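You operate a simulated robot arm through the tools that you are given. There is no shell and no other tool. Be economical: measure what you need, move in short steps, check, and stop when the job is done.

You run a simulated two-armed robot. Do the job below in one go: nothing can be reset, and whatever is moved stays where it is left.

TASK
On the top of the workbench, fold the blue cloth in half and then in half again.

Only the result counts: the job must be done as asked and must still hold three seconds after the hand-in. Knocking over, shifting, dropping, spilling or breaking anything else fails it. Flat cloth is picked up by pressing the open fingertips on it (5 to 10 N) and closing them slowly along it; thin cloth reads only 2 to 8 mm in the jaws.

THE ROBOT
Two 7-joint arms with two-finger grippers on one trunk, on a base that drives. Base frame: it is fixed to the floor where the robot stands at the start and does not move with it; the origin is under the middle of the robot, x ahead of it, y to its left, z up; the surface under the hand at the start is at about z = 800. Readings come in mm, rad, newtons and seconds.
The left shoulder is at the start at [57, 162, 1054], the right one opposite. With the tool pointing down near the work surface each hand reaches from about 300 to 760 mm from the robot's upright axis, wherever it stands, measured 20 degrees to its own side. Places, roughly: top of the workbench [700, -100, 800]. Payload 2.45 kg a hand.
The TCP of each hand is the grasp point between the finger pads, 26 mm short of the fingertips. In the tool frame z runs along the fingers and y along their closing line. The gripper opens to 96 mm. The gripper's body begins 69 mm behind the TCP.
Orientation is told as [roll, pitch, yaw] about the base's x, y, z axes, in that order, counted from this pose: with the fingers straight down and closing along the base's y, the tool's x points along the base's -x, its y along +y and its z along -z.

THE INTERFACE
- The arms move only by the tool arm_command. It takes "left_targets", "right_targets" or both (then of equal length, played together; a hand with none holds still); each is a list of rows, each an object of numbers (a shift or turn left out is 0, a gripper value left out holds the last): "ax", "ay", "az": the turn, a rotation vector about the tool's x, y, z in rad; "dx", "dy", "dz": the shift along the tool's x, y, z in mm; "fingers": the opening, from 0 (shut) to 1 (fully open). In form: [{"ax": .., "ay": .., "az": .., "dx": .., "dy": .., "dz": .., "fingers": ..}, ...]. A call has 1 to 12 rows; each row shifts and turns the commanded pose from where the row before left it, along the tool's axes as they then stand. Rows are played at 5 a second. More than 50 mm and 0.15 rad between two rows, or a gripper value outside its range, and nothing of the call is played. A pose out of reach is approached as far as the arm can. The call stops where the force on the tool passes 40 N (or 10 N more than at its start, if that is more) or the arm is blocked; 0.2 s more then pass. Each finger halts on what it meets, pressing with about 22 N; the grip force reading is that of the motor and also rises with nothing between the fingers. The clock runs only during rows and for 0.2 s after the last one: add rows that do not move to give the fingers time. It gives the time, the measured TCP pose, the force on the tool (base axes), the opening and the grip force at its end, in the units of the frame above (readings bear some noise), with the torque about the TCP (base axes, N m) and any sound that the robot's microphone picked up, and new pictures: "show" is both (left out), scene, wrist or none (wrist: the cameras of the hands that moved).
- Cameras (640 x 400 px; columns grow to the right, rows downward): "scene" is now at [151, 16.8, 1512.6]; the picture's right is [0.25, -0.97, -0.00], its down [-0.85, -0.22, -0.48] and it looks along [0.46, 0.12, -0.88] (base axes); focal length 249 px, centre (320, 200). "left" rides on the left gripper at [82, -3, -98] in its tool frame; the picture's right is [0.04, 1.00, 0.00], its down [-0.73, 0.03, -0.68] and it looks along [-0.68, 0.03, 0.73] (tool axes); focal length 256 px, centre (320, 200). "right" rides on the right gripper at [82, 3, -98] in its tool frame; the picture's right is [-0.04, 1.00, 0.00], its down [-0.73, -0.03, -0.68] and it looks along [-0.68, -0.03, 0.73] (tool axes); focal length 256 px, centre (320, 200). There is no depth. A picture from a camera that has moved, and an enlarged one, comes with that camera's place and axes in the base frame and with its lens.
- lift_body(by): slides the trunk up (or, below 0, down) by that many mm; the arms and the scene camera ride with it, the base frame stays. It gives what a move gives, with no picture.
- roll_base(legs): drives the robot by 1 to 6 legs, each [ahead, left, turn to the left] in mm, mm and rad, along the robot's own axes; the way and the turn of a leg run together, so that a leg with both is an arc; at most 1500 mm and 3.142 rad a leg. The arms and the cameras ride along, it lands a little off, and it stops where it bumps. It gives what a move gives, and a new picture of the scene camera.
- turn_head(pan, tilt): turns the head with the scene camera to pan (to the left, within 2.094 rad either way) and tilt (down, from -0.506 to 1.204), counted from straight ahead of the robot. It gives what a move gives, and a new picture of the scene camera.
- enlarge(camera, box): a new picture of the part [left, top, right, bottom] of that camera's present view, enlarged. The clock stands still meanwhile.
- hand_in(): hands the job in; it is judged then, once.

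Work in short steps. Places have to be worked out from the pictures, the camera data and where the tool is seen: move nearer, look again, correct. Check each grasp and each placing, and mend what went wrong. You have 120 turns and 260 pictures in all, those below and enlarged ones among them. Open the grippers and draw the arms clear of the work before you hand the job in, unless the task says otherwise; then end with one line.

The tools are called after ">>>" as a command line: name --argument value ..., lists and objects as JSON in quotes. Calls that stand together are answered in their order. arm_command: Moves the arms, as the interface text tells. Its arguments: {"type":"object","properties":{"left_targets":{"type":"array"},"right_targets":{"type":"array"},"show":{"type":"string","enum":["both","scene","wrist","none"]}},"required":[]} The other tools are called the same way: lift_body (by) slides the trunk up or down; roll_base (legs) drives the base; turn_head (pan, tilt) turns the head that bears the scene camera; enlarge (camera, box) takes an enlarged picture of a part of a camera's view; hand_in () hands the job in.

At the start:

```text
t: 0.0
left_tool_pos: [471.4, 270.3, 966.6]
left_ee_rot: [0.0, 0.001, 0.0]
left_wrist_force: [1.1, -0.3, 0.3]
left_torque: [0.0, 0.01, -0.02]
left_width: 96.1
left_finger_force: 0.1
right_tool_pos: [437.1, -115.7, 990.9]
right_ee_rot: [-0.001, 0.0, 0.0]
right_wrist_force: [-0.1, -0.1, 0.1]
right_torque: [-0.01, 0.02, -0.02]
right_width: 95.8
right_finger_force: 0.0
trunk travel left (down, up): [-225.0, 342.0]
robot x, y, heading: [1.6, 1.1, -0.001]
head pan, tilt: [0.255, 1.068]
```

scene: 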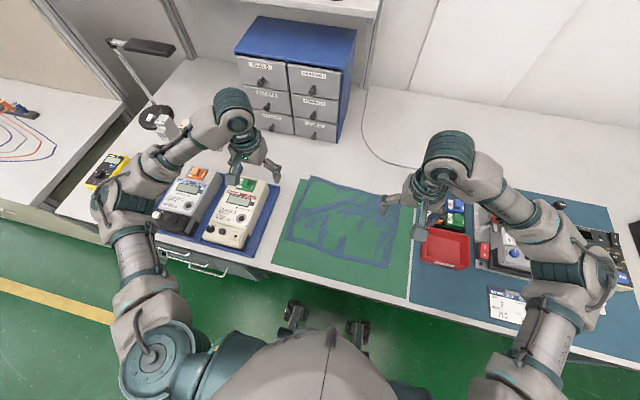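
right: 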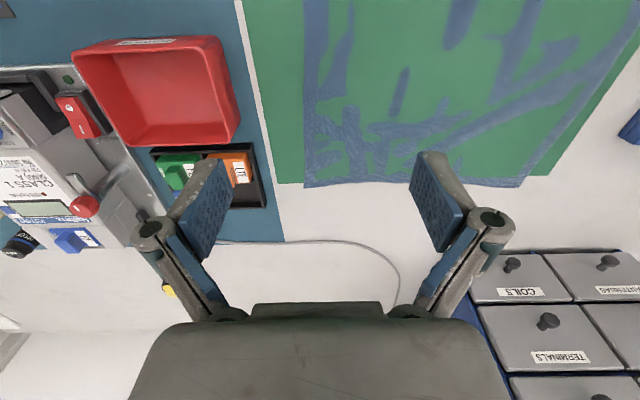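
left: 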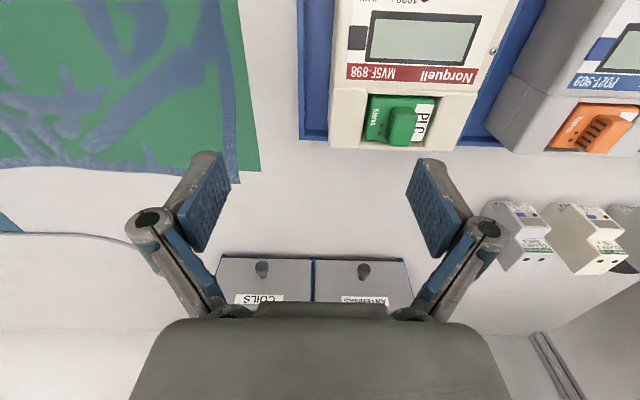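

The blue cloth lies on a green mat, between the meters and the red tray. I enlarge the scene to find its corners.

>>> enlarge --camera "scene" --box '[240, 150, 440, 300]'

```text
2.67 times, centred on (340, 225) of scene
camera zoom: at [151.0, 16.8, 1512.6], right [0.25, -0.97, 0.0], down [-0.85, -0.22, -0.48], along [0.46, 0.12, -0.88], focal length 665 px, centre (267, 133)
```

zoom: 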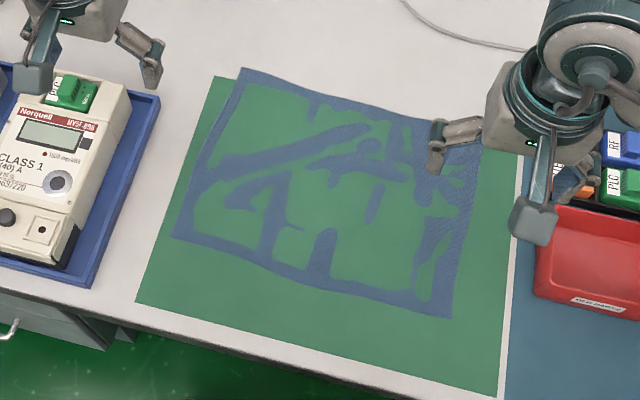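

Cloth corners come out at about BL(368,180), BR(357,-132), TL(608,171) and TR(597,-146). I bring both hands over the two near corners, with the jaws half open.

>>> arm_command --left_targets '[{"dx": 24, "dy": -28, "fingers": 0.5}, {"dx": 24, "dy": -28}, {"dx": 24, "dy": -28}, {"dx": 23, "dy": -28}, {"dz": 35}, {"dz": 27}, {}]' --right_targets '[{"dx": 18, "dy": 2, "fingers": 0.5}, {"dx": 18, "dy": 2}, {"dx": 18, "dy": 2}, {"dx": 17, "dy": 0}, {"dz": 43}, {"dz": 43}, {}]'

```text
t: 1.6
left_tool_pos: [370.8, 159.0, 905.9]
left_ee_rot: [0.0, -0.004, 0.001]
left_wrist_force: [0.6, 0.3, 0.4]
left_torque: [0.01, -0.01, 0.03]
left_width: 47.8
left_finger_force: 0.1
right_tool_pos: [361.7, -109.9, 906.3]
right_ee_rot: [-0.002, -0.004, 0.001]
right_wrist_force: [-0.3, 0.5, 0.5]
right_torque: [-0.01, 0.0, 0.03]
right_width: 47.8
right_finger_force: 0.1
trunk travel left (down, up): [-225.0, 342.0]
robot x, y, heading: [1.8, -0.1, 0.004]
head pan, tilt: [0.255, 1.068]
camera scene: at [149.9, 16.4, 1512.8], right [0.25, -0.97, 0.0], down [-0.85, -0.22, -0.48], along [0.46, 0.12, -0.88], focal length 249 px, centre (320, 200)
camera right: at [278.8, -107.1, 1003.8], right [0.04, 1.0, 0.0], down [0.73, -0.03, 0.68], along [0.68, -0.03, -0.73], focal length 256 px, centre (320, 200)
camera left: at [290.6, 157.2, 1003.5], right [-0.04, 1.0, 0.0], down [0.73, 0.03, 0.68], along [0.68, 0.03, -0.73], focal length 256 px, centre (320, 200)
```

scene: 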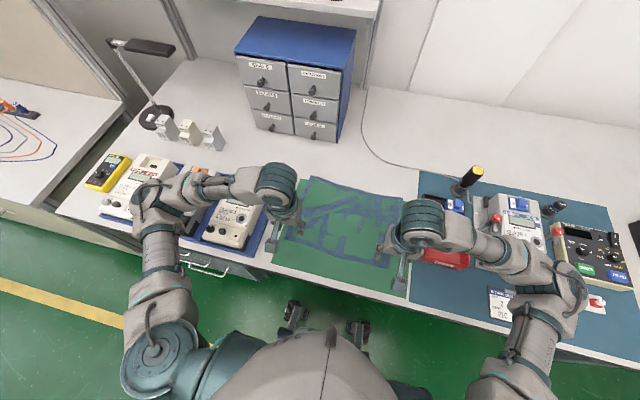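
right: 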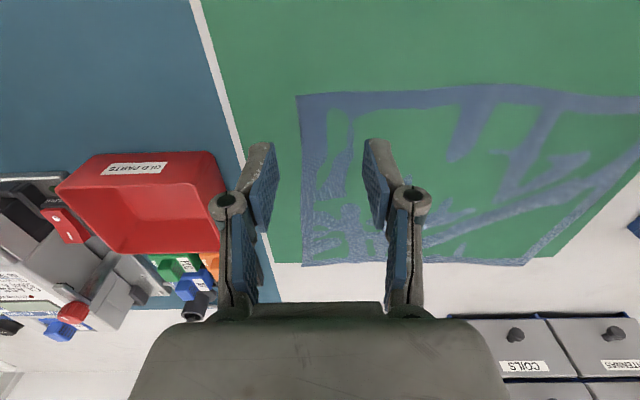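
left: 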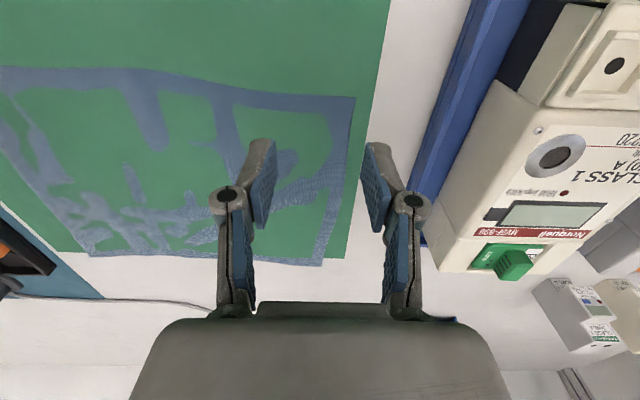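

Corners refined: BR(356,-128) and BL(369,188). I line up just inside each, narrow the jaws to about 34 mm and lower close to the surface.

>>> arm_command --left_targets '[{"dx": -6, "dy": 2, "fingers": 0.35}, {"dz": 35}, {"dz": 30}, {}]' --right_targets '[{"dx": -2, "dy": 9, "fingers": 0.35}, {"dz": 35}, {"dz": 30}, {}]' --show "wrist"

```text
t: 2.6
left_tool_pos: [379.7, 162.1, 841.7]
left_ee_rot: [0.001, -0.004, -0.001]
left_wrist_force: [0.4, 0.0, -1.0]
left_torque: [0.03, -0.02, -0.02]
left_width: 33.7
left_finger_force: 0.2
right_tool_pos: [363.6, -100.3, 842.8]
right_ee_rot: [0.0, -0.004, 0.0]
right_wrist_force: [0.1, 0.1, 0.1]
right_torque: [0.0, -0.01, 0.02]
right_width: 33.7
right_finger_force: 0.0
trunk travel left (down, up): [-225.0, 342.0]
robot x, y, heading: [0.3, 0.8, 0.0]
head pan, tilt: [0.255, 1.068]
camera right: at [281.8, -96.7, 939.6], right [0.04, 1.0, 0.0], down [0.73, -0.03, 0.68], along [0.68, -0.03, -0.73], focal length 256 px, centre (320, 200)
camera left: at [298.2, 159.8, 940.1], right [-0.04, 1.0, 0.0], down [0.73, 0.03, 0.68], along [0.68, 0.03, -0.73], focal length 256 px, centre (320, 200)
```

right: 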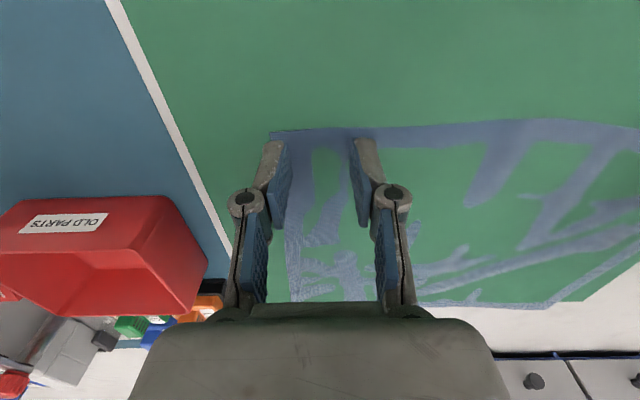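
left: 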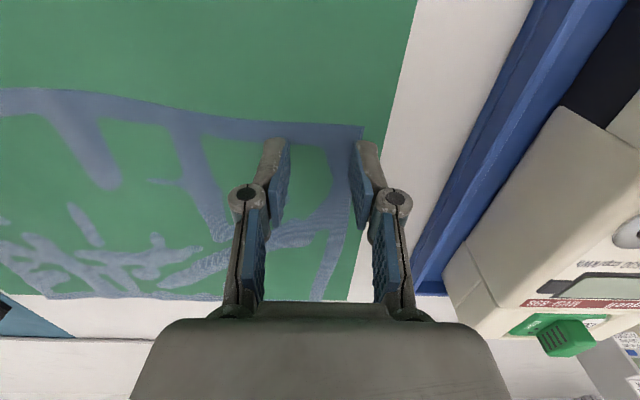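

Both fingers sit on the cloth just at its edges. I lower slowly to contact.

>>> arm_command --left_targets '[{"dz": 4, "dy": -2}, {"dz": 4}, {"dz": 3}, {}]' --right_targets '[{"dz": 4}, {"dz": 4}, {"dz": 3}, {}]' --show "none"

>>> arm_command --left_targets '[{"dz": 2}, {}]' --right_targets '[{"dz": 2}, {}]' --show "none"

```text
t: 3.6
left_tool_pos: [380.0, 159.3, 829.4]
left_ee_rot: [-0.001, -0.003, 0.0]
left_wrist_force: [0.2, 0.0, -0.5]
left_torque: [-0.02, -0.04, 0.02]
left_width: 34.0
left_finger_force: 0.0
right_tool_pos: [365.1, -101.1, 831.3]
right_ee_rot: [-0.001, -0.001, 0.001]
right_wrist_force: [0.3, -0.7, -0.6]
right_torque: [-0.01, 0.0, -0.04]
right_width: 33.7
right_finger_force: 0.0
trunk travel left (down, up): [-225.0, 342.0]
robot x, y, heading: [-0.4, 1.2, 0.002]
head pan, tilt: [0.255, 1.068]
```

```text
t: 4.2
left_tool_pos: [379.8, 160.6, 830.1]
left_ee_rot: [0.001, -0.004, -0.001]
left_wrist_force: [-0.2, -0.2, -0.6]
left_torque: [0.03, 0.0, 0.0]
left_width: 33.6
left_finger_force: 0.0
right_tool_pos: [366.4, -99.9, 830.1]
right_ee_rot: [0.001, -0.004, 0.0]
right_wrist_force: [-0.6, -0.9, -0.5]
right_torque: [0.05, -0.01, -0.01]
right_width: 33.7
right_finger_force: 0.1
trunk travel left (down, up): [-225.0, 342.0]
robot x, y, heading: [0.6, 1.3, -0.003]
head pan, tilt: [0.255, 1.068]
```

No contact force yet at z about 830, so I keep going down in small steps.

>>> arm_command --left_targets '[{"dz": 2}, {}]' --right_targets '[{"dz": 2}, {}]' --show "none"

>>> arm_command --left_targets '[{"dz": 1.5}, {}]' --right_targets '[{"dz": 1.5}, {}]' --show "none"

```text
t: 4.8
left_tool_pos: [379.6, 158.9, 827.6]
left_ee_rot: [0.001, -0.004, 0.0]
left_wrist_force: [-0.9, 0.8, 3.3]
left_torque: [0.04, 0.04, 0.01]
left_width: 33.8
left_finger_force: 0.0
right_tool_pos: [365.5, -101.5, 826.2]
right_ee_rot: [-0.001, -0.003, 0.0]
right_wrist_force: [-0.1, 0.1, -0.3]
right_torque: [0.01, 0.01, -0.02]
right_width: 33.4
right_finger_force: 0.2
trunk travel left (down, up): [-225.0, 342.0]
robot x, y, heading: [1.3, 0.1, -0.001]
head pan, tilt: [0.255, 1.068]
```

```text
t: 5.4
left_tool_pos: [379.7, 158.8, 826.1]
left_ee_rot: [-0.001, -0.005, -0.002]
left_wrist_force: [0.8, -0.6, 19.9]
left_torque: [-0.03, 0.03, -0.01]
left_width: 34.0
left_finger_force: 4.9
right_tool_pos: [364.9, -101.0, 826.3]
right_ee_rot: [0.0, -0.006, 0.0]
right_wrist_force: [1.1, 0.8, 6.2]
right_torque: [0.03, 0.01, 0.03]
right_width: 33.9
right_finger_force: 0.2
trunk travel left (down, up): [-225.0, 342.0]
robot x, y, heading: [2.6, 1.7, -0.005]
head pan, tilt: [0.255, 1.068]
```

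Left presses with 20 N and right with 6 N. I ease the left off and close both jaws slowly.

>>> arm_command --left_targets '[{"dz": -1.0}, {"fingers": 0.32}, {"fingers": 0.28}, {"fingers": 0.24}, {"fingers": 0.2}, {"fingers": 0.16}, {"fingers": 0.12}, {"fingers": 0.08}, {"fingers": 0.04}, {"fingers": 0.0}, {}, {}]' --right_targets '[{"dz": 0.2}, {"fingers": 0.32}, {"fingers": 0.28}, {"fingers": 0.24}, {"fingers": 0.2}, {"fingers": 0.16}, {"fingers": 0.12}, {"fingers": 0.08}, {"fingers": 0.04}, {"fingers": 0.0}, {}, {}]' --show "wrist"

```text
t: 8.0
left_tool_pos: [379.7, 157.2, 826.2]
left_ee_rot: [-0.002, -0.004, 0.0]
left_wrist_force: [-0.3, -12.3, 11.5]
left_torque: [-0.32, 0.06, 0.06]
left_width: 2.0
left_finger_force: 21.8
right_tool_pos: [365.4, -101.3, 826.2]
right_ee_rot: [0.0, -0.003, -0.001]
right_wrist_force: [0.5, 12.2, 13.2]
right_torque: [0.33, 0.0, -0.01]
right_width: 2.4
right_finger_force: 22.3
trunk travel left (down, up): [-225.0, 342.0]
robot x, y, heading: [2.8, -1.1, -0.002]
head pan, tilt: [0.255, 1.068]
camera right: at [281.6, -98.0, 923.7], right [0.04, 1.0, 0.0], down [0.73, -0.03, 0.68], along [0.68, -0.03, -0.73], focal length 256 px, centre (320, 200)
camera left: at [297.1, 156.2, 924.2], right [-0.04, 1.0, 0.0], down [0.73, 0.03, 0.68], along [0.68, 0.03, -0.73], focal length 256 px, centre (320, 200)
```

right: 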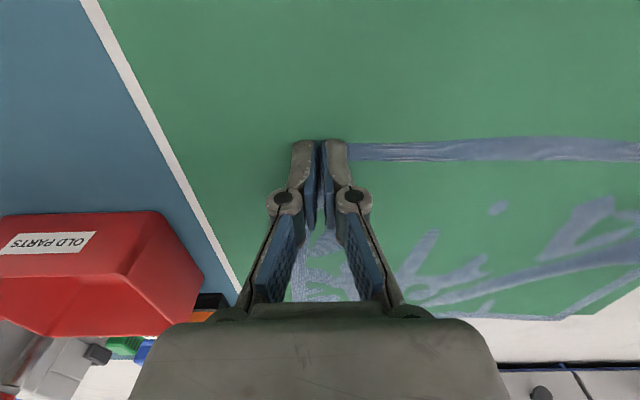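
left: 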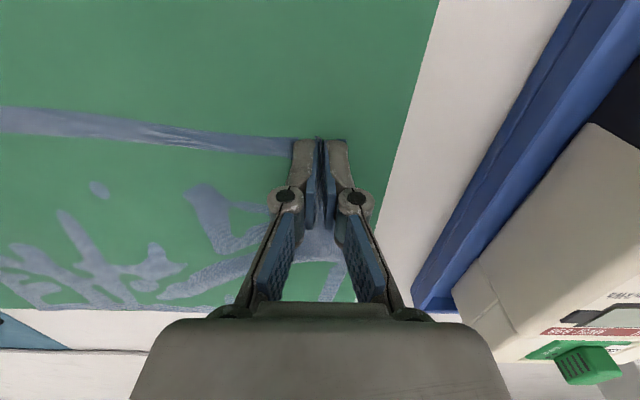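

Both jaws read 2 mm and cloth is between them. I lift a little, easing inward, to check the grasps.

>>> arm_command --left_targets '[{"dz": -6, "dy": -2}, {"dz": -10, "dy": -2}, {"dz": -20}, {}]' --right_targets '[{"dz": -6, "dy": 2}, {"dz": -10, "dy": 2}, {"dz": -20}, {}]'

```text
t: 9.0
left_tool_pos: [380.5, 154.5, 861.3]
left_ee_rot: [0.0, -0.001, 0.002]
left_wrist_force: [-0.3, -4.2, 0.6]
left_torque: [-0.11, -0.01, 0.02]
left_width: 2.5
left_finger_force: 24.5
right_tool_pos: [364.7, -98.3, 864.2]
right_ee_rot: [-0.001, -0.002, 0.0]
right_wrist_force: [0.2, 4.3, 0.4]
right_torque: [0.11, 0.01, 0.02]
right_width: 1.6
right_finger_force: 20.1
trunk travel left (down, up): [-225.0, 342.0]
robot x, y, heading: [-2.1, 1.0, 0.005]
head pan, tilt: [0.255, 1.068]
camera scene: at [150.7, 16.0, 1512.5], right [0.25, -0.97, 0.0], down [-0.85, -0.22, -0.48], along [0.46, 0.12, -0.88], focal length 249 px, centre (320, 200)
camera right: at [282.5, -95.1, 960.5], right [0.04, 1.0, 0.0], down [0.73, -0.03, 0.68], along [0.68, -0.03, -0.73], focal length 256 px, centre (320, 200)
camera left: at [298.9, 152.9, 958.6], right [-0.04, 1.0, 0.0], down [0.73, 0.03, 0.68], along [0.68, 0.03, -0.73], focal length 256 px, centre (320, 200)
```

scene: 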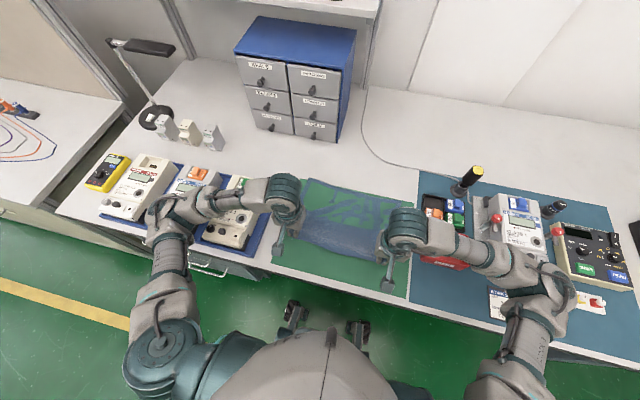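
right: 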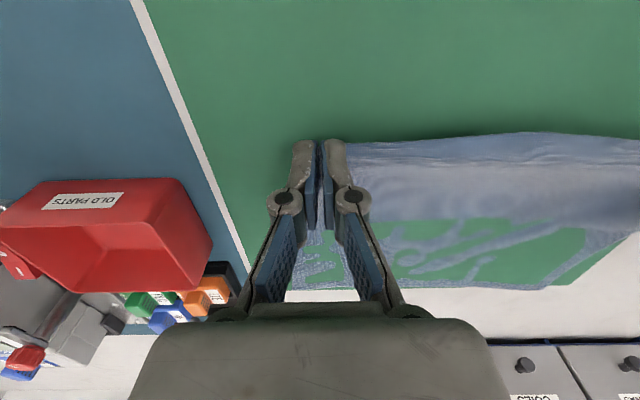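
left: 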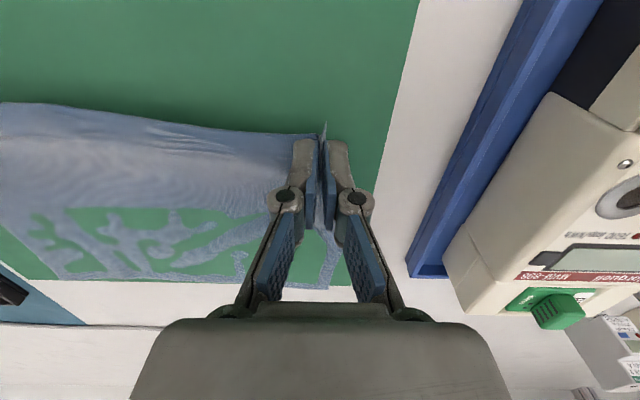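

Both corners are held and the near edge is lifted. I carry it in an arc toward the far edge, staying clear of the drawer cabinet whose front I place at x of about 755.

>>> arm_command --left_targets '[{"dx": -20, "dy": -1.7, "dz": -30}, {"dx": -25, "dy": -1.7, "dz": -25}, {"dx": -30, "dy": -1.7, "dz": -15}, {"dx": -30, "dy": -1.7, "dz": -5}, {"dx": -30, "dy": -1.7, "dz": 5}, {"dx": -30, "dy": -1.7, "dz": 10}, {"dx": -25, "dy": -1.7, "dz": 10}, {}]' --right_targets '[{"dx": -20, "dy": -1.7, "dz": -30}, {"dx": -25, "dy": -1.7, "dz": -25}, {"dx": -30, "dy": -1.7, "dz": -15}, {"dx": -30, "dy": -1.7, "dz": -5}, {"dx": -30, "dy": -1.7, "dz": 5}, {"dx": -30, "dy": -1.7, "dz": 10}, {"dx": -29, "dy": -1.7, "dz": 10}, {}]'

```text
t: 10.8
left_tool_pos: [570.5, 142.6, 912.9]
left_ee_rot: [0.001, -0.004, 0.0]
left_wrist_force: [-0.1, -2.4, 1.9]
left_torque: [-0.07, -0.02, 0.02]
left_width: 1.2
left_finger_force: 21.9
right_tool_pos: [560.2, -108.6, 914.3]
right_ee_rot: [0.0, -0.006, -0.001]
right_wrist_force: [-1.2, 2.2, -0.5]
right_torque: [0.01, -0.02, 0.04]
right_width: 3.2
right_finger_force: 24.9
trunk travel left (down, up): [-225.0, 342.0]
robot x, y, heading: [0.8, 0.3, -0.003]
head pan, tilt: [0.255, 1.068]
camera scene: at [151.3, 15.6, 1512.6], right [0.25, -0.97, 0.0], down [-0.85, -0.22, -0.48], along [0.46, 0.12, -0.88], focal length 249 px, centre (320, 200)
camera right: at [476.6, -105.2, 1011.9], right [0.04, 1.0, 0.0], down [0.73, -0.03, 0.68], along [0.68, -0.03, -0.73], focal length 256 px, centre (320, 200)
camera left: at [488.5, 141.2, 1011.1], right [-0.04, 1.0, 0.0], down [0.73, 0.03, 0.68], along [0.68, 0.03, -0.73], focal length 256 px, centre (320, 200)
```

scene: 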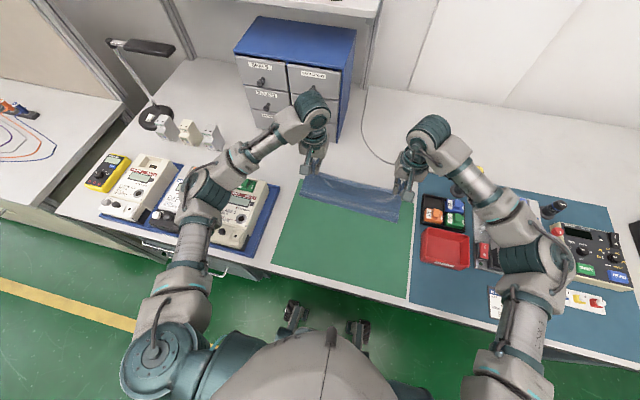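
right: 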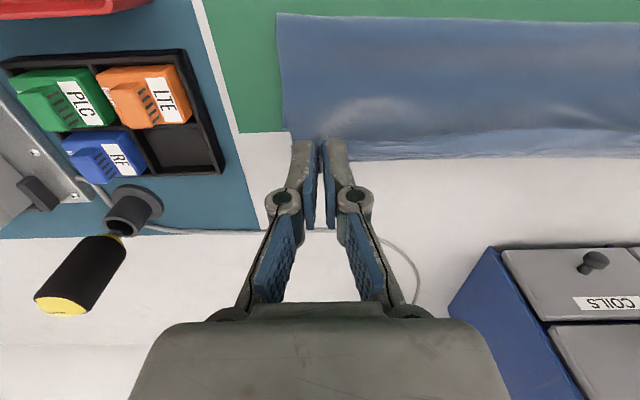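
left: 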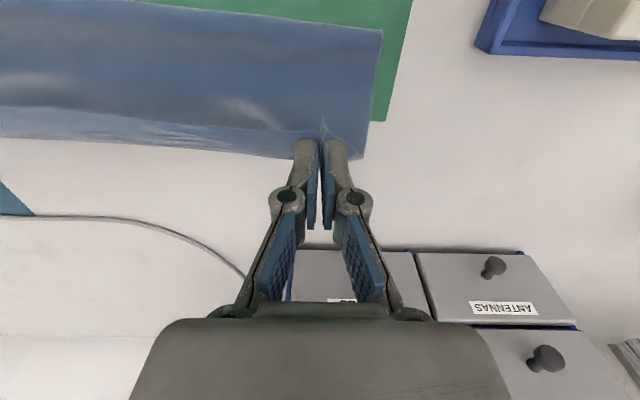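

The cloth is doubling over. I zoom in to see where the fold line and the far edge are now.

>>> enlarge --camera "scene" --box '[270, 130, 440, 240]'

>>> enlarge --camera "left" --box '[100, 0, 420, 200]'

```text
3.64 times, centred on (355, 185) of scene
camera zoom: at [151.3, 15.6, 1512.6], right [0.25, -0.97, 0.0], down [-0.85, -0.22, -0.48], along [0.46, 0.12, -0.88], focal length 906 px, centre (193, 254)
```

zoom: 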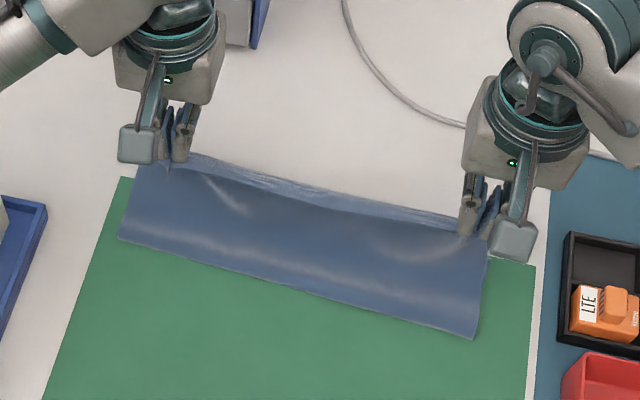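

```text
2.00 times, centred on (260, 100) of left
camera zoom: at [488.5, 141.2, 1011.1], right [-0.04, 1.0, 0.0], down [0.73, 0.03, 0.68], along [0.68, 0.03, -0.73], focal length 512 px, centre (440, 400)
```

zoom: 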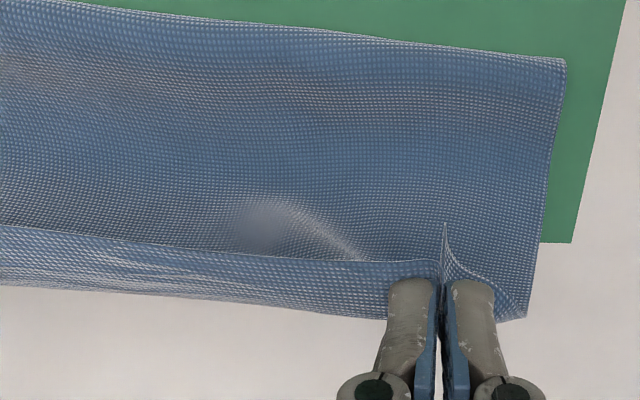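

The bottom layer stays put and the fold forms, but the gripped strip points back toward me. I move forward and down, pitching the fingers so that the edge swings upward before the release.

>>> arm_command --left_targets '[{"dx": -14, "dz": 20}, {"dx": -14, "dz": 20}, {"ay": 0.11}, {"ay": 0.11}, {"ay": 0.11}, {"ay": 0.11}, {}]' --right_targets '[{"dx": -14, "dz": 20}, {"dx": -14, "dz": 20}, {"ay": 0.11}, {"ay": 0.11}, {"ay": 0.11}, {"ay": 0.11}, {}]'

```text
t: 12.4
left_tool_pos: [598.9, 143.8, 874.3]
left_ee_rot: [0.001, 0.437, -0.001]
left_wrist_force: [-2.1, -1.0, 0.5]
left_torque: [-0.08, -0.01, 0.09]
left_width: 2.2
left_finger_force: 26.4
right_tool_pos: [588.2, -109.7, 873.1]
right_ee_rot: [0.0, 0.439, 0.001]
right_wrist_force: [0.4, 4.0, -0.4]
right_torque: [0.08, -0.01, -0.02]
right_width: 1.4
right_finger_force: 20.3
trunk travel left (down, up): [-225.0, 342.0]
robot x, y, heading: [-0.7, 2.4, -0.0]
head pan, tilt: [0.255, 1.068]
camera scene: at [152.7, 15.5, 1512.4], right [0.25, -0.97, 0.0], down [-0.85, -0.22, -0.48], along [0.46, 0.12, -0.88], focal length 249 px, centre (320, 200)
camera right: at [555.6, -105.4, 996.1], right [0.04, 1.0, -0.02], down [0.95, -0.03, 0.3], along [0.3, -0.03, -0.95], focal length 256 px, centre (320, 200)
camera left: at [567.5, 140.6, 997.6], right [-0.04, 1.0, 0.02], down [0.95, 0.03, 0.3], along [0.3, 0.03, -0.95], focal length 256 px, centre (320, 200)
```

scene: 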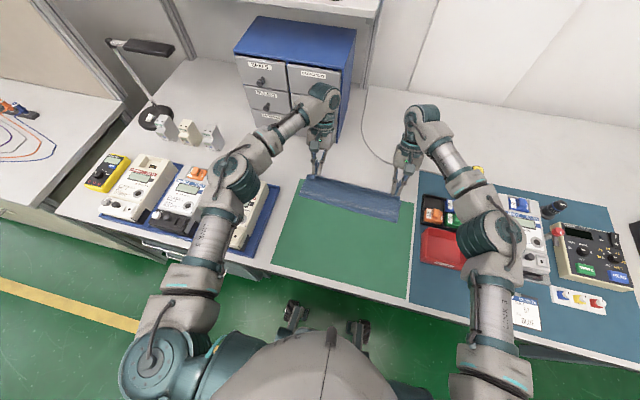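
right: 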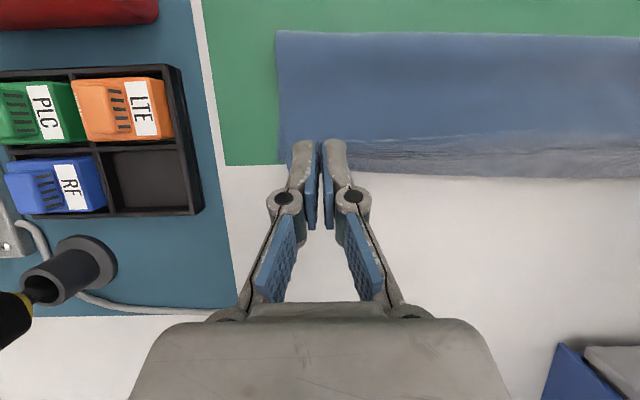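
left: 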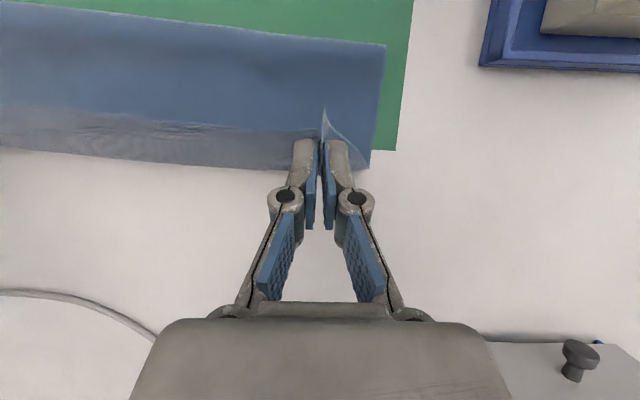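

The left wrist stays clear of the cabinet. I lower to about 10 mm above the surface.

>>> arm_command --left_targets '[{"dx": -4, "dz": 8.6}, {"dx": -4, "dz": 8.6}, {"dx": -4, "dz": 8.6}, {"dx": -4, "dz": 8.6}, {}]' --right_targets '[{"dx": -4, "dz": 8.6}, {"dx": -4, "dz": 8.6}, {"dx": -4, "dz": 8.6}, {"dx": -4, "dz": 8.6}, {}]'

>>> enlarge --camera "left" --box '[100, 0, 420, 200]'

```text
t: 13.6
left_tool_pos: [599.0, 142.3, 834.7]
left_ee_rot: [0.001, 0.436, -0.001]
left_wrist_force: [-0.2, -0.3, -0.8]
left_torque: [0.0, 0.01, 0.04]
left_width: 4.3
left_finger_force: 26.1
right_tool_pos: [588.0, -108.0, 835.8]
right_ee_rot: [0.0, 0.435, -0.001]
right_wrist_force: [0.0, 1.7, 1.0]
right_torque: [-0.04, -0.02, 0.03]
right_width: 2.6
right_finger_force: 25.9
trunk travel left (down, up): [-225.0, 342.0]
robot x, y, heading: [0.9, -0.2, -0.001]
head pan, tilt: [0.255, 1.068]
camera scene: at [152.7, 15.6, 1512.5], right [0.25, -0.97, 0.0], down [-0.85, -0.22, -0.48], along [0.46, 0.12, -0.88], focal length 249 px, centre (320, 200)
camera right: at [555.1, -105.1, 957.7], right [0.04, 1.0, -0.02], down [0.95, -0.03, 0.31], along [0.3, -0.03, -0.95], focal length 256 px, centre (320, 200)
camera left: at [566.4, 140.1, 958.0], right [-0.04, 1.0, 0.02], down [0.95, 0.03, 0.3], along [0.3, 0.03, -0.95], focal length 256 px, centre (320, 200)
```

scene: 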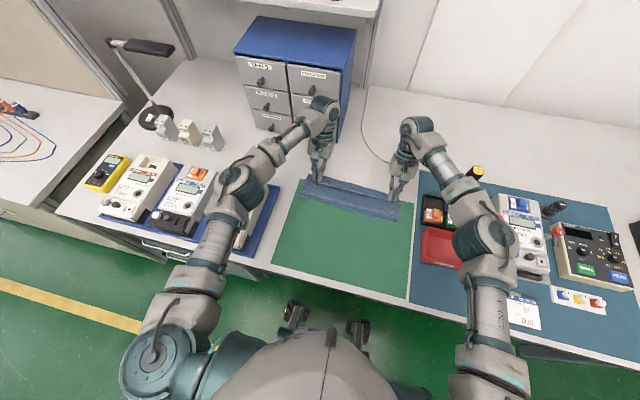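
right: 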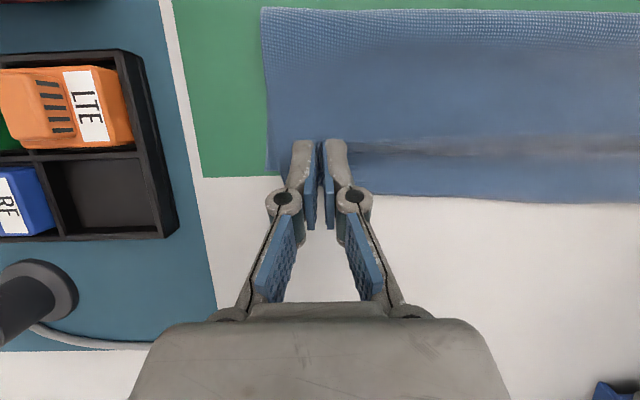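
left: 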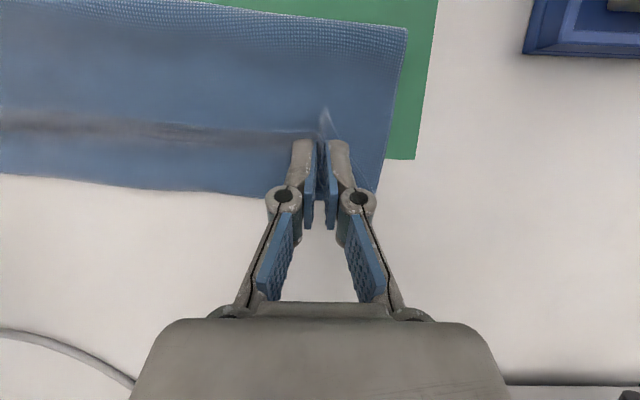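

```text
2.00 times, centred on (260, 100) of left
camera zoom: at [566.4, 140.1, 958.0], right [-0.04, 1.0, 0.02], down [0.95, 0.03, 0.3], along [0.3, 0.03, -0.95], focal length 512 px, centre (440, 400)
```

zoom: 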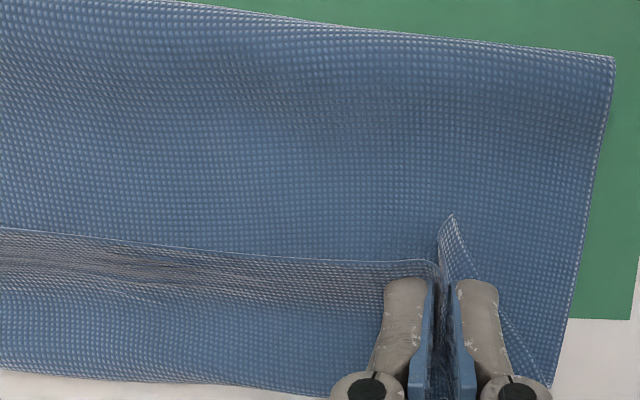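

The reversed edge strip pulled the fold line forward to x of about 519, where it should be 488. I take the edge back toward me so the bottom layer is laid flat again, then I will refold lower.

>>> arm_command --left_targets '[{"dx": 23.1, "dz": -14.05}, {"dx": 23.1, "dz": -14.05}, {"dx": 27.2, "dz": 12.7}, {"dx": 27.2, "dz": 12.7}, {"dx": 19.5, "dz": 17.4}, {"dx": 19.5, "dz": 17.4}, {}]' --right_targets '[{"dx": 23.1, "dz": -14.05}, {"dx": 23.1, "dz": -14.05}, {"dx": 27.2, "dz": 12.7}, {"dx": 27.2, "dz": 12.7}, {"dx": 19.5, "dz": 17.4}, {"dx": 19.5, "dz": 17.4}, {}]' --show "both"

>>> enlarge --camera "scene" --box '[270, 130, 440, 240]'

```text
t: 15.2
left_tool_pos: [457.7, 142.8, 864.8]
left_ee_rot: [0.0, 0.439, 0.0]
left_wrist_force: [0.7, -2.7, 0.9]
left_torque: [-0.06, 0.04, 0.04]
left_width: 1.1
left_finger_force: 19.5
right_tool_pos: [447.2, -109.0, 864.9]
right_ee_rot: [0.0, 0.436, -0.001]
right_wrist_force: [-0.5, 1.6, 0.5]
right_torque: [0.07, 0.01, -0.01]
right_width: 3.2
right_finger_force: 25.9
trunk travel left (down, up): [-225.0, 342.0]
robot x, y, heading: [1.2, -0.3, 0.004]
head pan, tilt: [0.255, 1.068]
camera scene: at [152.3, 15.8, 1512.4], right [0.25, -0.97, 0.0], down [-0.85, -0.22, -0.48], along [0.46, 0.12, -0.88], focal length 249 px, centre (320, 200)
camera right: at [414.2, -105.8, 988.1], right [0.04, 1.0, -0.02], down [0.95, -0.03, 0.3], along [0.3, -0.03, -0.95], focal length 256 px, centre (320, 200)
camera left: at [425.6, 140.9, 988.7], right [-0.04, 1.0, 0.02], down [0.95, 0.03, 0.3], along [0.3, 0.03, -0.95], focal length 256 px, centre (320, 200)
```

scene: 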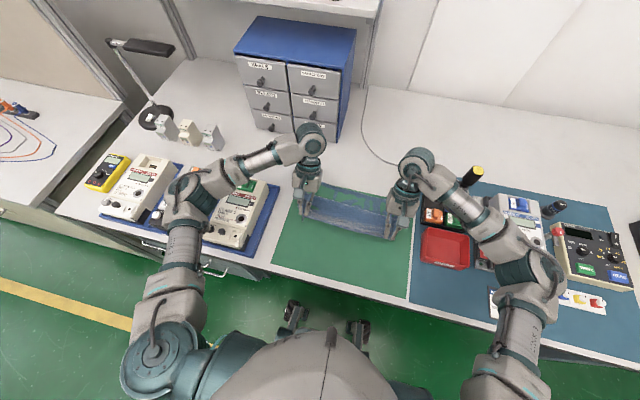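
right: 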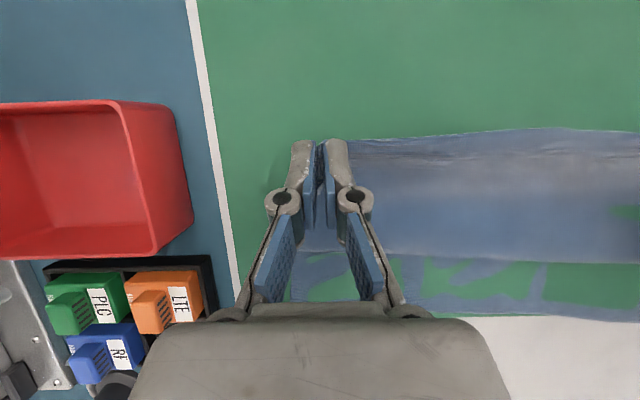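
left: 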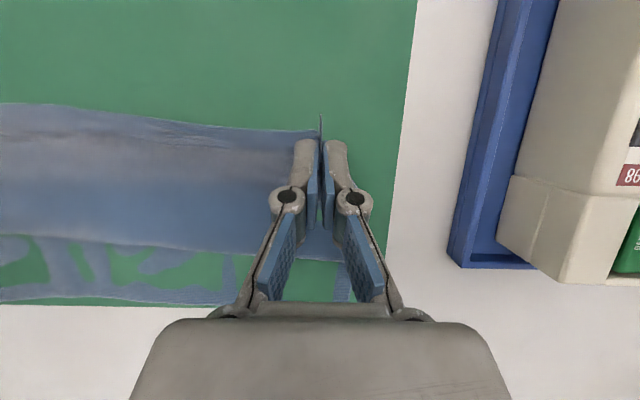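

```text
3.64 times, centred on (355, 185) of scene
camera zoom: at [152.3, 15.8, 1512.4], right [0.25, -0.97, 0.0], down [-0.85, -0.22, -0.48], along [0.46, 0.12, -0.88], focal length 906 px, centre (193, 254)
```

zoom: 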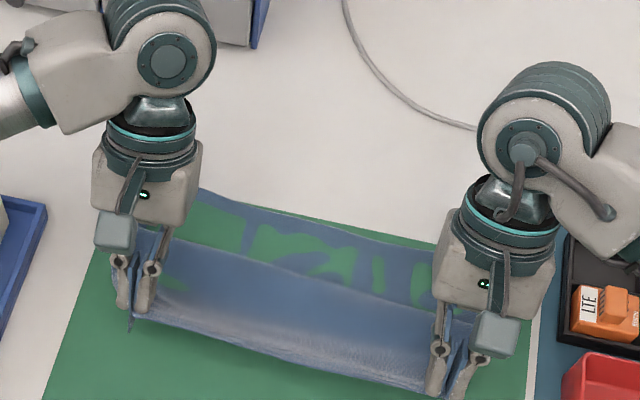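

The bottom layer is laid back and the fold is near x of about 490. I now sweep the edge forward low.

>>> arm_command --left_targets '[{"dx": -27.3, "dz": -7.8}, {"dx": -27.3, "dz": -7.8}, {"dx": -27.3, "dz": -7.8}, {"dx": -27.3, "dz": -7.8}, {"dx": -27.3, "dz": -7.8}, {}]' --right_targets '[{"dx": -27.3, "dz": -7.8}, {"dx": -27.3, "dz": -7.8}, {"dx": -27.3, "dz": -7.8}, {"dx": -27.3, "dz": -7.8}, {"dx": -27.3, "dz": -7.8}, {}]' --show "wrist"

>>> enlarge --camera "scene" --box '[270, 130, 440, 240]'

```text
t: 16.6
left_tool_pos: [601.2, 143.8, 843.3]
left_ee_rot: [0.001, 0.437, -0.001]
left_wrist_force: [0.5, -2.7, -0.3]
left_torque: [-0.06, -0.01, 0.08]
left_width: 3.0
left_finger_force: 25.4
right_tool_pos: [588.3, -110.5, 842.7]
right_ee_rot: [0.001, 0.435, 0.0]
right_wrist_force: [-0.4, 3.2, -0.4]
right_torque: [0.08, 0.0, -0.05]
right_width: 2.8
right_finger_force: 22.5
trunk travel left (down, up): [-225.0, 342.0]
robot x, y, heading: [0.6, -2.5, 0.001]
head pan, tilt: [0.255, 1.068]
camera right: at [555.7, -106.4, 965.4], right [0.04, 1.0, -0.02], down [0.95, -0.03, 0.31], along [0.31, -0.03, -0.95], focal length 256 px, centre (320, 200)
camera left: at [568.9, 141.6, 967.4], right [-0.04, 1.0, 0.02], down [0.95, 0.03, 0.31], along [0.3, 0.03, -0.95], focal length 256 px, centre (320, 200)
```

right: 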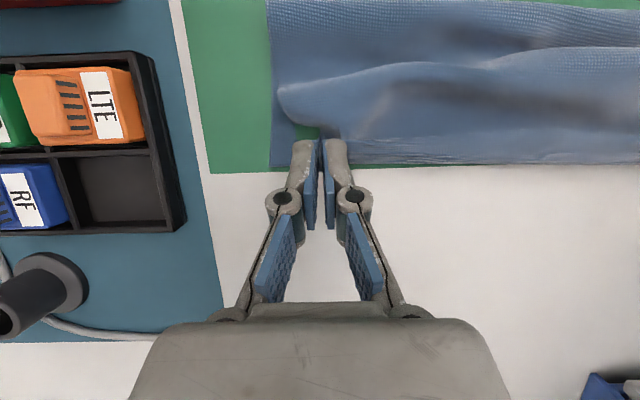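
left: 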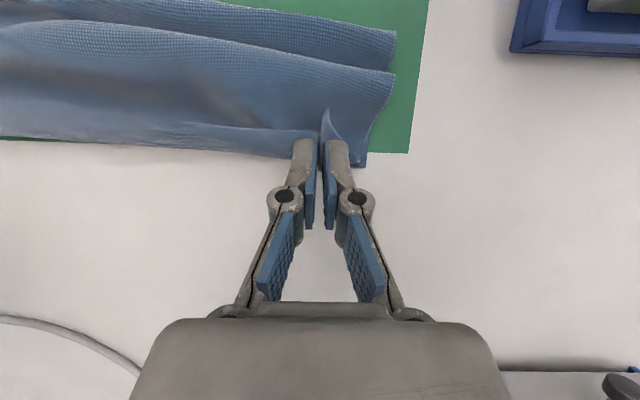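

```text
3.64 times, centred on (355, 185) of scene
camera zoom: at [152.4, 15.8, 1512.5], right [0.25, -0.97, 0.0], down [-0.85, -0.22, -0.48], along [0.46, 0.12, -0.88], focal length 906 px, centre (193, 254)
```

zoom: 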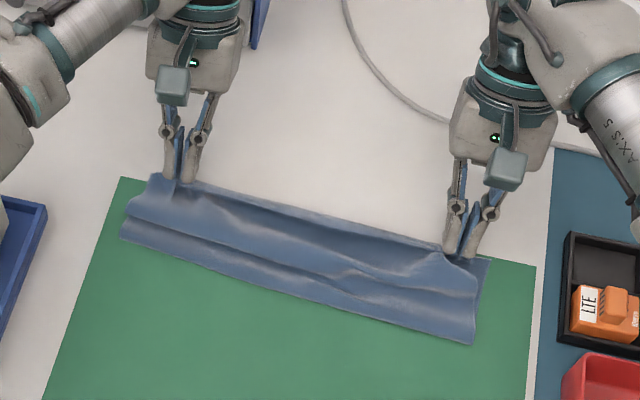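

The fold line stayed at about 520 and the slack bunched up. I take the edge back to its start, lay the cloth flat, and will regrasp it with a narrower edge strip.

>>> arm_command --left_targets '[{"dx": 32.9, "dz": -23.2}, {"dx": 32.9, "dz": -23.2}, {"dx": 36.2, "dz": 16.9}, {"dx": 36.2, "dz": 16.9}, {"ay": -0.11}, {"ay": -0.11}, {"ay": -0.11}, {"ay": -0.107}, {"dx": 40, "dz": 10, "dy": 3}, {"dx": 38, "dz": 30, "dy": 3}, {"dx": 25, "dz": 30, "dy": 3}, {"dx": 5, "dz": 5, "dy": 3}]' --right_targets '[{"dx": 32.9, "dz": -23.2}, {"dx": 32.9, "dz": -23.2}, {"dx": 36.2, "dz": 16.9}, {"dx": 36.2, "dz": 16.9}, {"ay": -0.11}, {"ay": -0.11}, {"ay": -0.11}, {"ay": -0.107}, {"dx": 40, "dz": 10, "dy": 2}, {"dx": 38, "dz": 30, "dy": 2}, {"dx": 25, "dz": 30, "dy": 2}, {"dx": 5, "dz": 5, "dy": 2}]'

```text
t: 19.2
left_tool_pos: [368.8, 156.0, 836.8]
left_ee_rot: [-0.003, 0.0, -0.001]
left_wrist_force: [0.8, -6.8, -0.4]
left_torque: [-0.14, -0.01, 0.07]
left_width: 2.6
left_finger_force: 21.7
right_tool_pos: [357.9, -101.9, 838.0]
right_ee_rot: [-0.001, 0.001, 0.0]
right_wrist_force: [0.2, 6.6, -0.4]
right_torque: [0.14, -0.01, -0.01]
right_width: 1.2
right_finger_force: 19.6
trunk travel left (down, up): [-225.0, 342.0]
robot x, y, heading: [-0.8, 3.9, -0.002]
head pan, tilt: [0.255, 1.068]
camera scene: at [150.2, 16.4, 1512.7], right [0.25, -0.97, 0.0], down [-0.85, -0.22, -0.48], along [0.46, 0.12, -0.88], focal length 249 px, centre (320, 200)
camera right: at [275.5, -98.4, 935.7], right [0.04, 1.0, 0.0], down [0.73, -0.03, 0.68], along [0.68, -0.03, -0.73], focal length 256 px, centre (320, 200)
camera left: at [287.4, 153.7, 935.2], right [-0.04, 1.0, 0.0], down [0.73, 0.03, 0.68], along [0.68, 0.03, -0.73], focal length 256 px, centre (320, 200)
```

scene: 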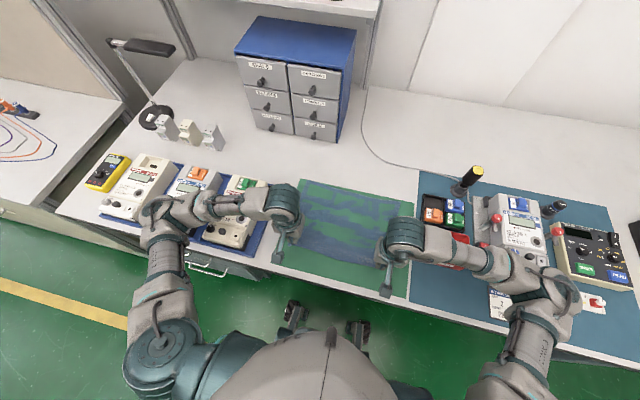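
right: 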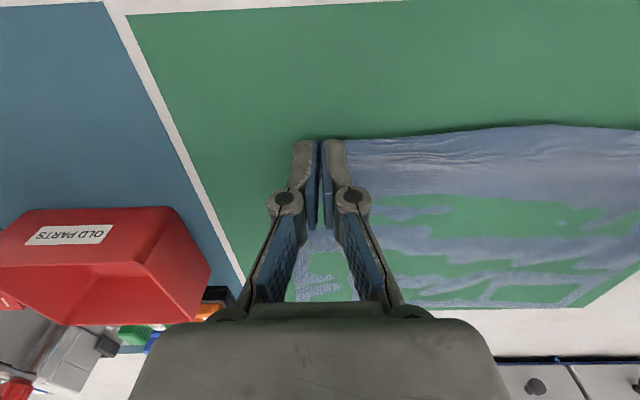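
left: 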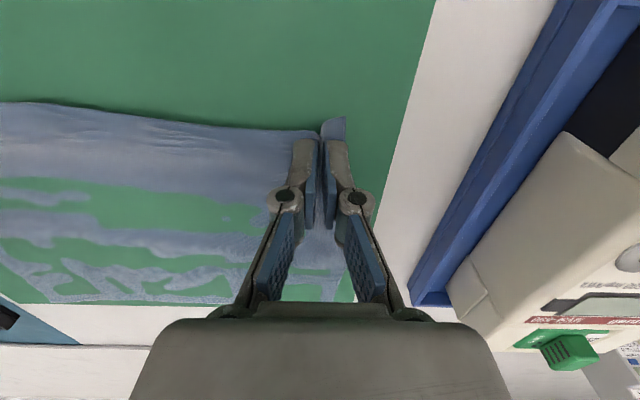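

The cloth lies nearly flat again, with the far edge at x of about 580. I lower, open the jaws and rise to look.

>>> arm_command --left_targets '[{"dz": 6}, {"fingers": 0.15}, {"fingers": 0.35}, {}, {"dz": -30, "dx": 10}, {"dz": -40, "dx": 20}, {}]' --right_targets '[{"dz": 6}, {"fingers": 0.15}, {"fingers": 0.35}, {}, {"dz": -30, "dx": 10}, {"dz": -40, "dx": 20}, {}]'

>>> enlarge --camera "scene" --box '[260, 160, 430, 290]'

```text
t: 20.8
left_tool_pos: [338.5, 155.7, 902.4]
left_ee_rot: [0.0, 0.001, -0.001]
left_wrist_force: [-0.2, 0.3, 0.4]
left_torque: [-0.03, -0.01, 0.01]
left_width: 33.6
left_finger_force: 0.0
right_tool_pos: [329.4, -101.1, 900.8]
right_ee_rot: [-0.002, 0.002, 0.002]
right_wrist_force: [0.9, 0.9, 0.6]
right_torque: [0.02, -0.01, 0.03]
right_width: 33.8
right_finger_force: 0.4
trunk travel left (down, up): [-225.0, 342.0]
robot x, y, heading: [1.5, -2.6, -0.002]
head pan, tilt: [0.255, 1.068]
camera scene: at [151.2, 16.1, 1512.4], right [0.25, -0.97, 0.0], down [-0.85, -0.22, -0.48], along [0.46, 0.12, -0.88], focal length 249 px, centre (320, 200)
camera right: at [247.3, -98.0, 998.9], right [0.04, 1.0, 0.0], down [0.73, -0.03, 0.68], along [0.68, -0.03, -0.74], focal length 256 px, centre (320, 200)
camera left: at [258.3, 154.2, 1000.2], right [-0.04, 1.0, 0.0], down [0.73, 0.03, 0.68], along [0.68, 0.03, -0.74], focal length 256 px, centre (320, 200)
```

scene: 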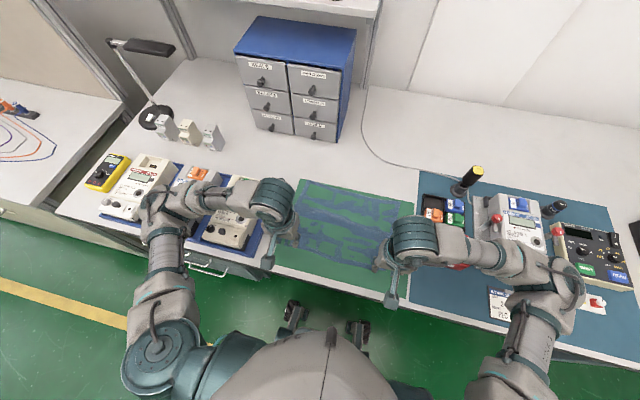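
right: 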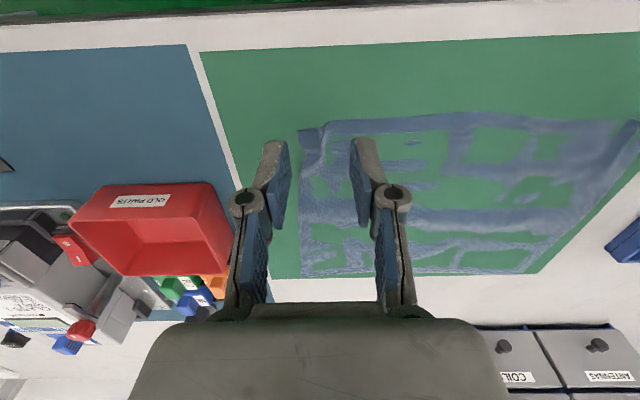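
left: 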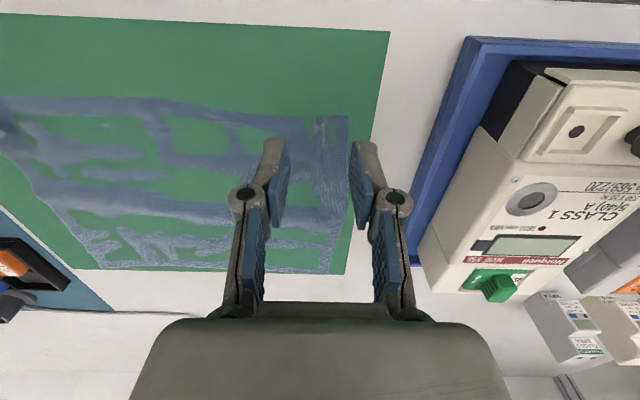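

```text
3.08 times, centred on (345, 225) of scene
camera zoom: at [151.2, 16.1, 1512.4], right [0.25, -0.97, 0.0], down [-0.85, -0.22, -0.48], along [0.46, 0.12, -0.88], focal length 767 px, centre (243, 123)
```

zoom: 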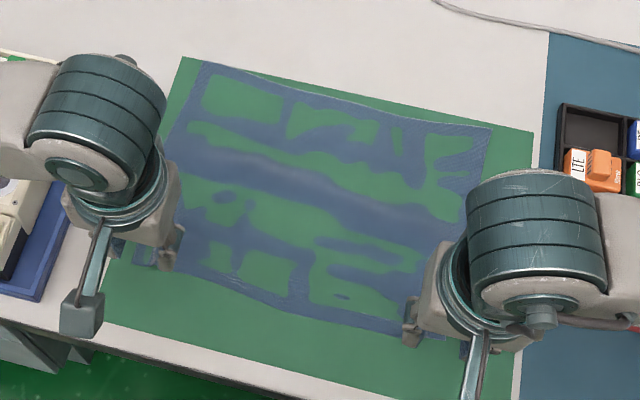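

The cloth is flat again, spanning x of about 350 to 587. I place the fingers so that only about 9 mm of the near edge is under them, and lower.

>>> arm_command --left_targets '[{"dx": -8.5, "dy": -4}, {"dz": 40}, {"dz": 25}, {"dz": 6}, {}]' --right_targets '[{"dx": -13.6, "dy": 8}, {"dz": 40}, {"dz": 24}, {"dz": 6}, {}]' --show "wrist"

>>> enlarge --camera "left" --box '[220, 80, 420, 205]'

>>> enlarge --camera "right" --box '[220, 80, 420, 205]'

```text
t: 22.0
left_tool_pos: [347.8, 150.7, 831.1]
left_ee_rot: [-0.001, 0.001, 0.001]
left_wrist_force: [-0.6, 0.2, 0.6]
left_torque: [0.0, 0.0, -0.03]
left_width: 33.7
left_finger_force: 0.0
right_tool_pos: [343.1, -93.9, 831.6]
right_ee_rot: [-0.001, 0.0, 0.001]
right_wrist_force: [-0.7, -0.2, 0.2]
right_torque: [-0.02, 0.02, 0.0]
right_width: 33.4
right_finger_force: 0.1
trunk travel left (down, up): [-225.0, 342.0]
robot x, y, heading: [-2.5, -2.4, 0.006]
head pan, tilt: [0.255, 1.068]
camera right: at [260.6, -89.9, 928.7], right [0.04, 1.0, 0.0], down [0.73, -0.03, 0.68], along [0.68, -0.03, -0.73], focal length 256 px, centre (320, 200)
camera left: at [266.7, 148.3, 929.0], right [-0.04, 1.0, 0.0], down [0.73, 0.03, 0.68], along [0.68, 0.03, -0.73], focal length 256 px, centre (320, 200)
```

right: 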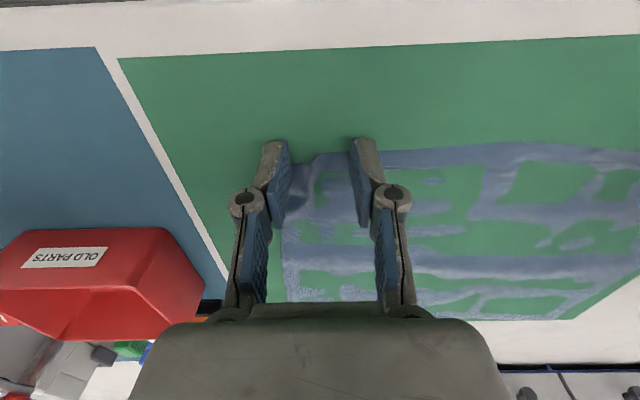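
left: 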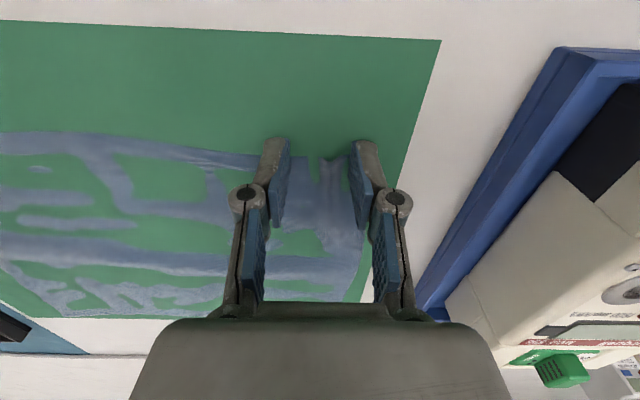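

```text
3.20 times, centred on (320, 142) of left
camera zoom: at [266.7, 148.3, 929.0], right [-0.04, 1.0, 0.0], down [0.73, 0.03, 0.68], along [0.68, 0.03, -0.73], focal length 819 px, centre (320, 384)
```

zoom: 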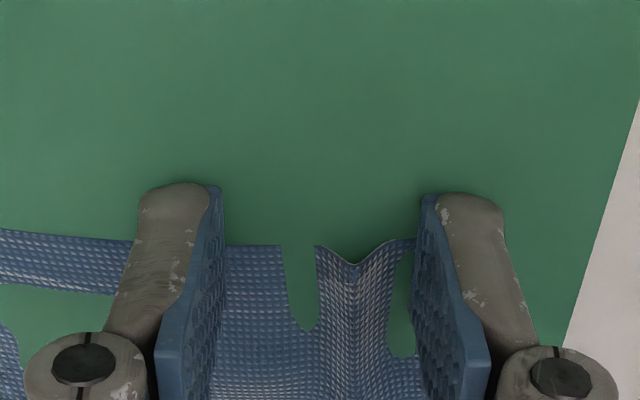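

```text
3.20 times, centred on (320, 142) of right
camera zoom: at [260.6, -89.9, 928.7], right [0.04, 1.0, 0.0], down [0.73, -0.03, 0.68], along [0.68, -0.03, -0.73], focal length 819 px, centre (320, 384)
```

zoom: 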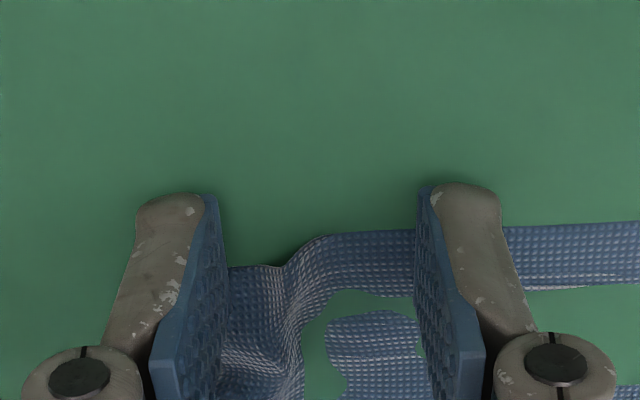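

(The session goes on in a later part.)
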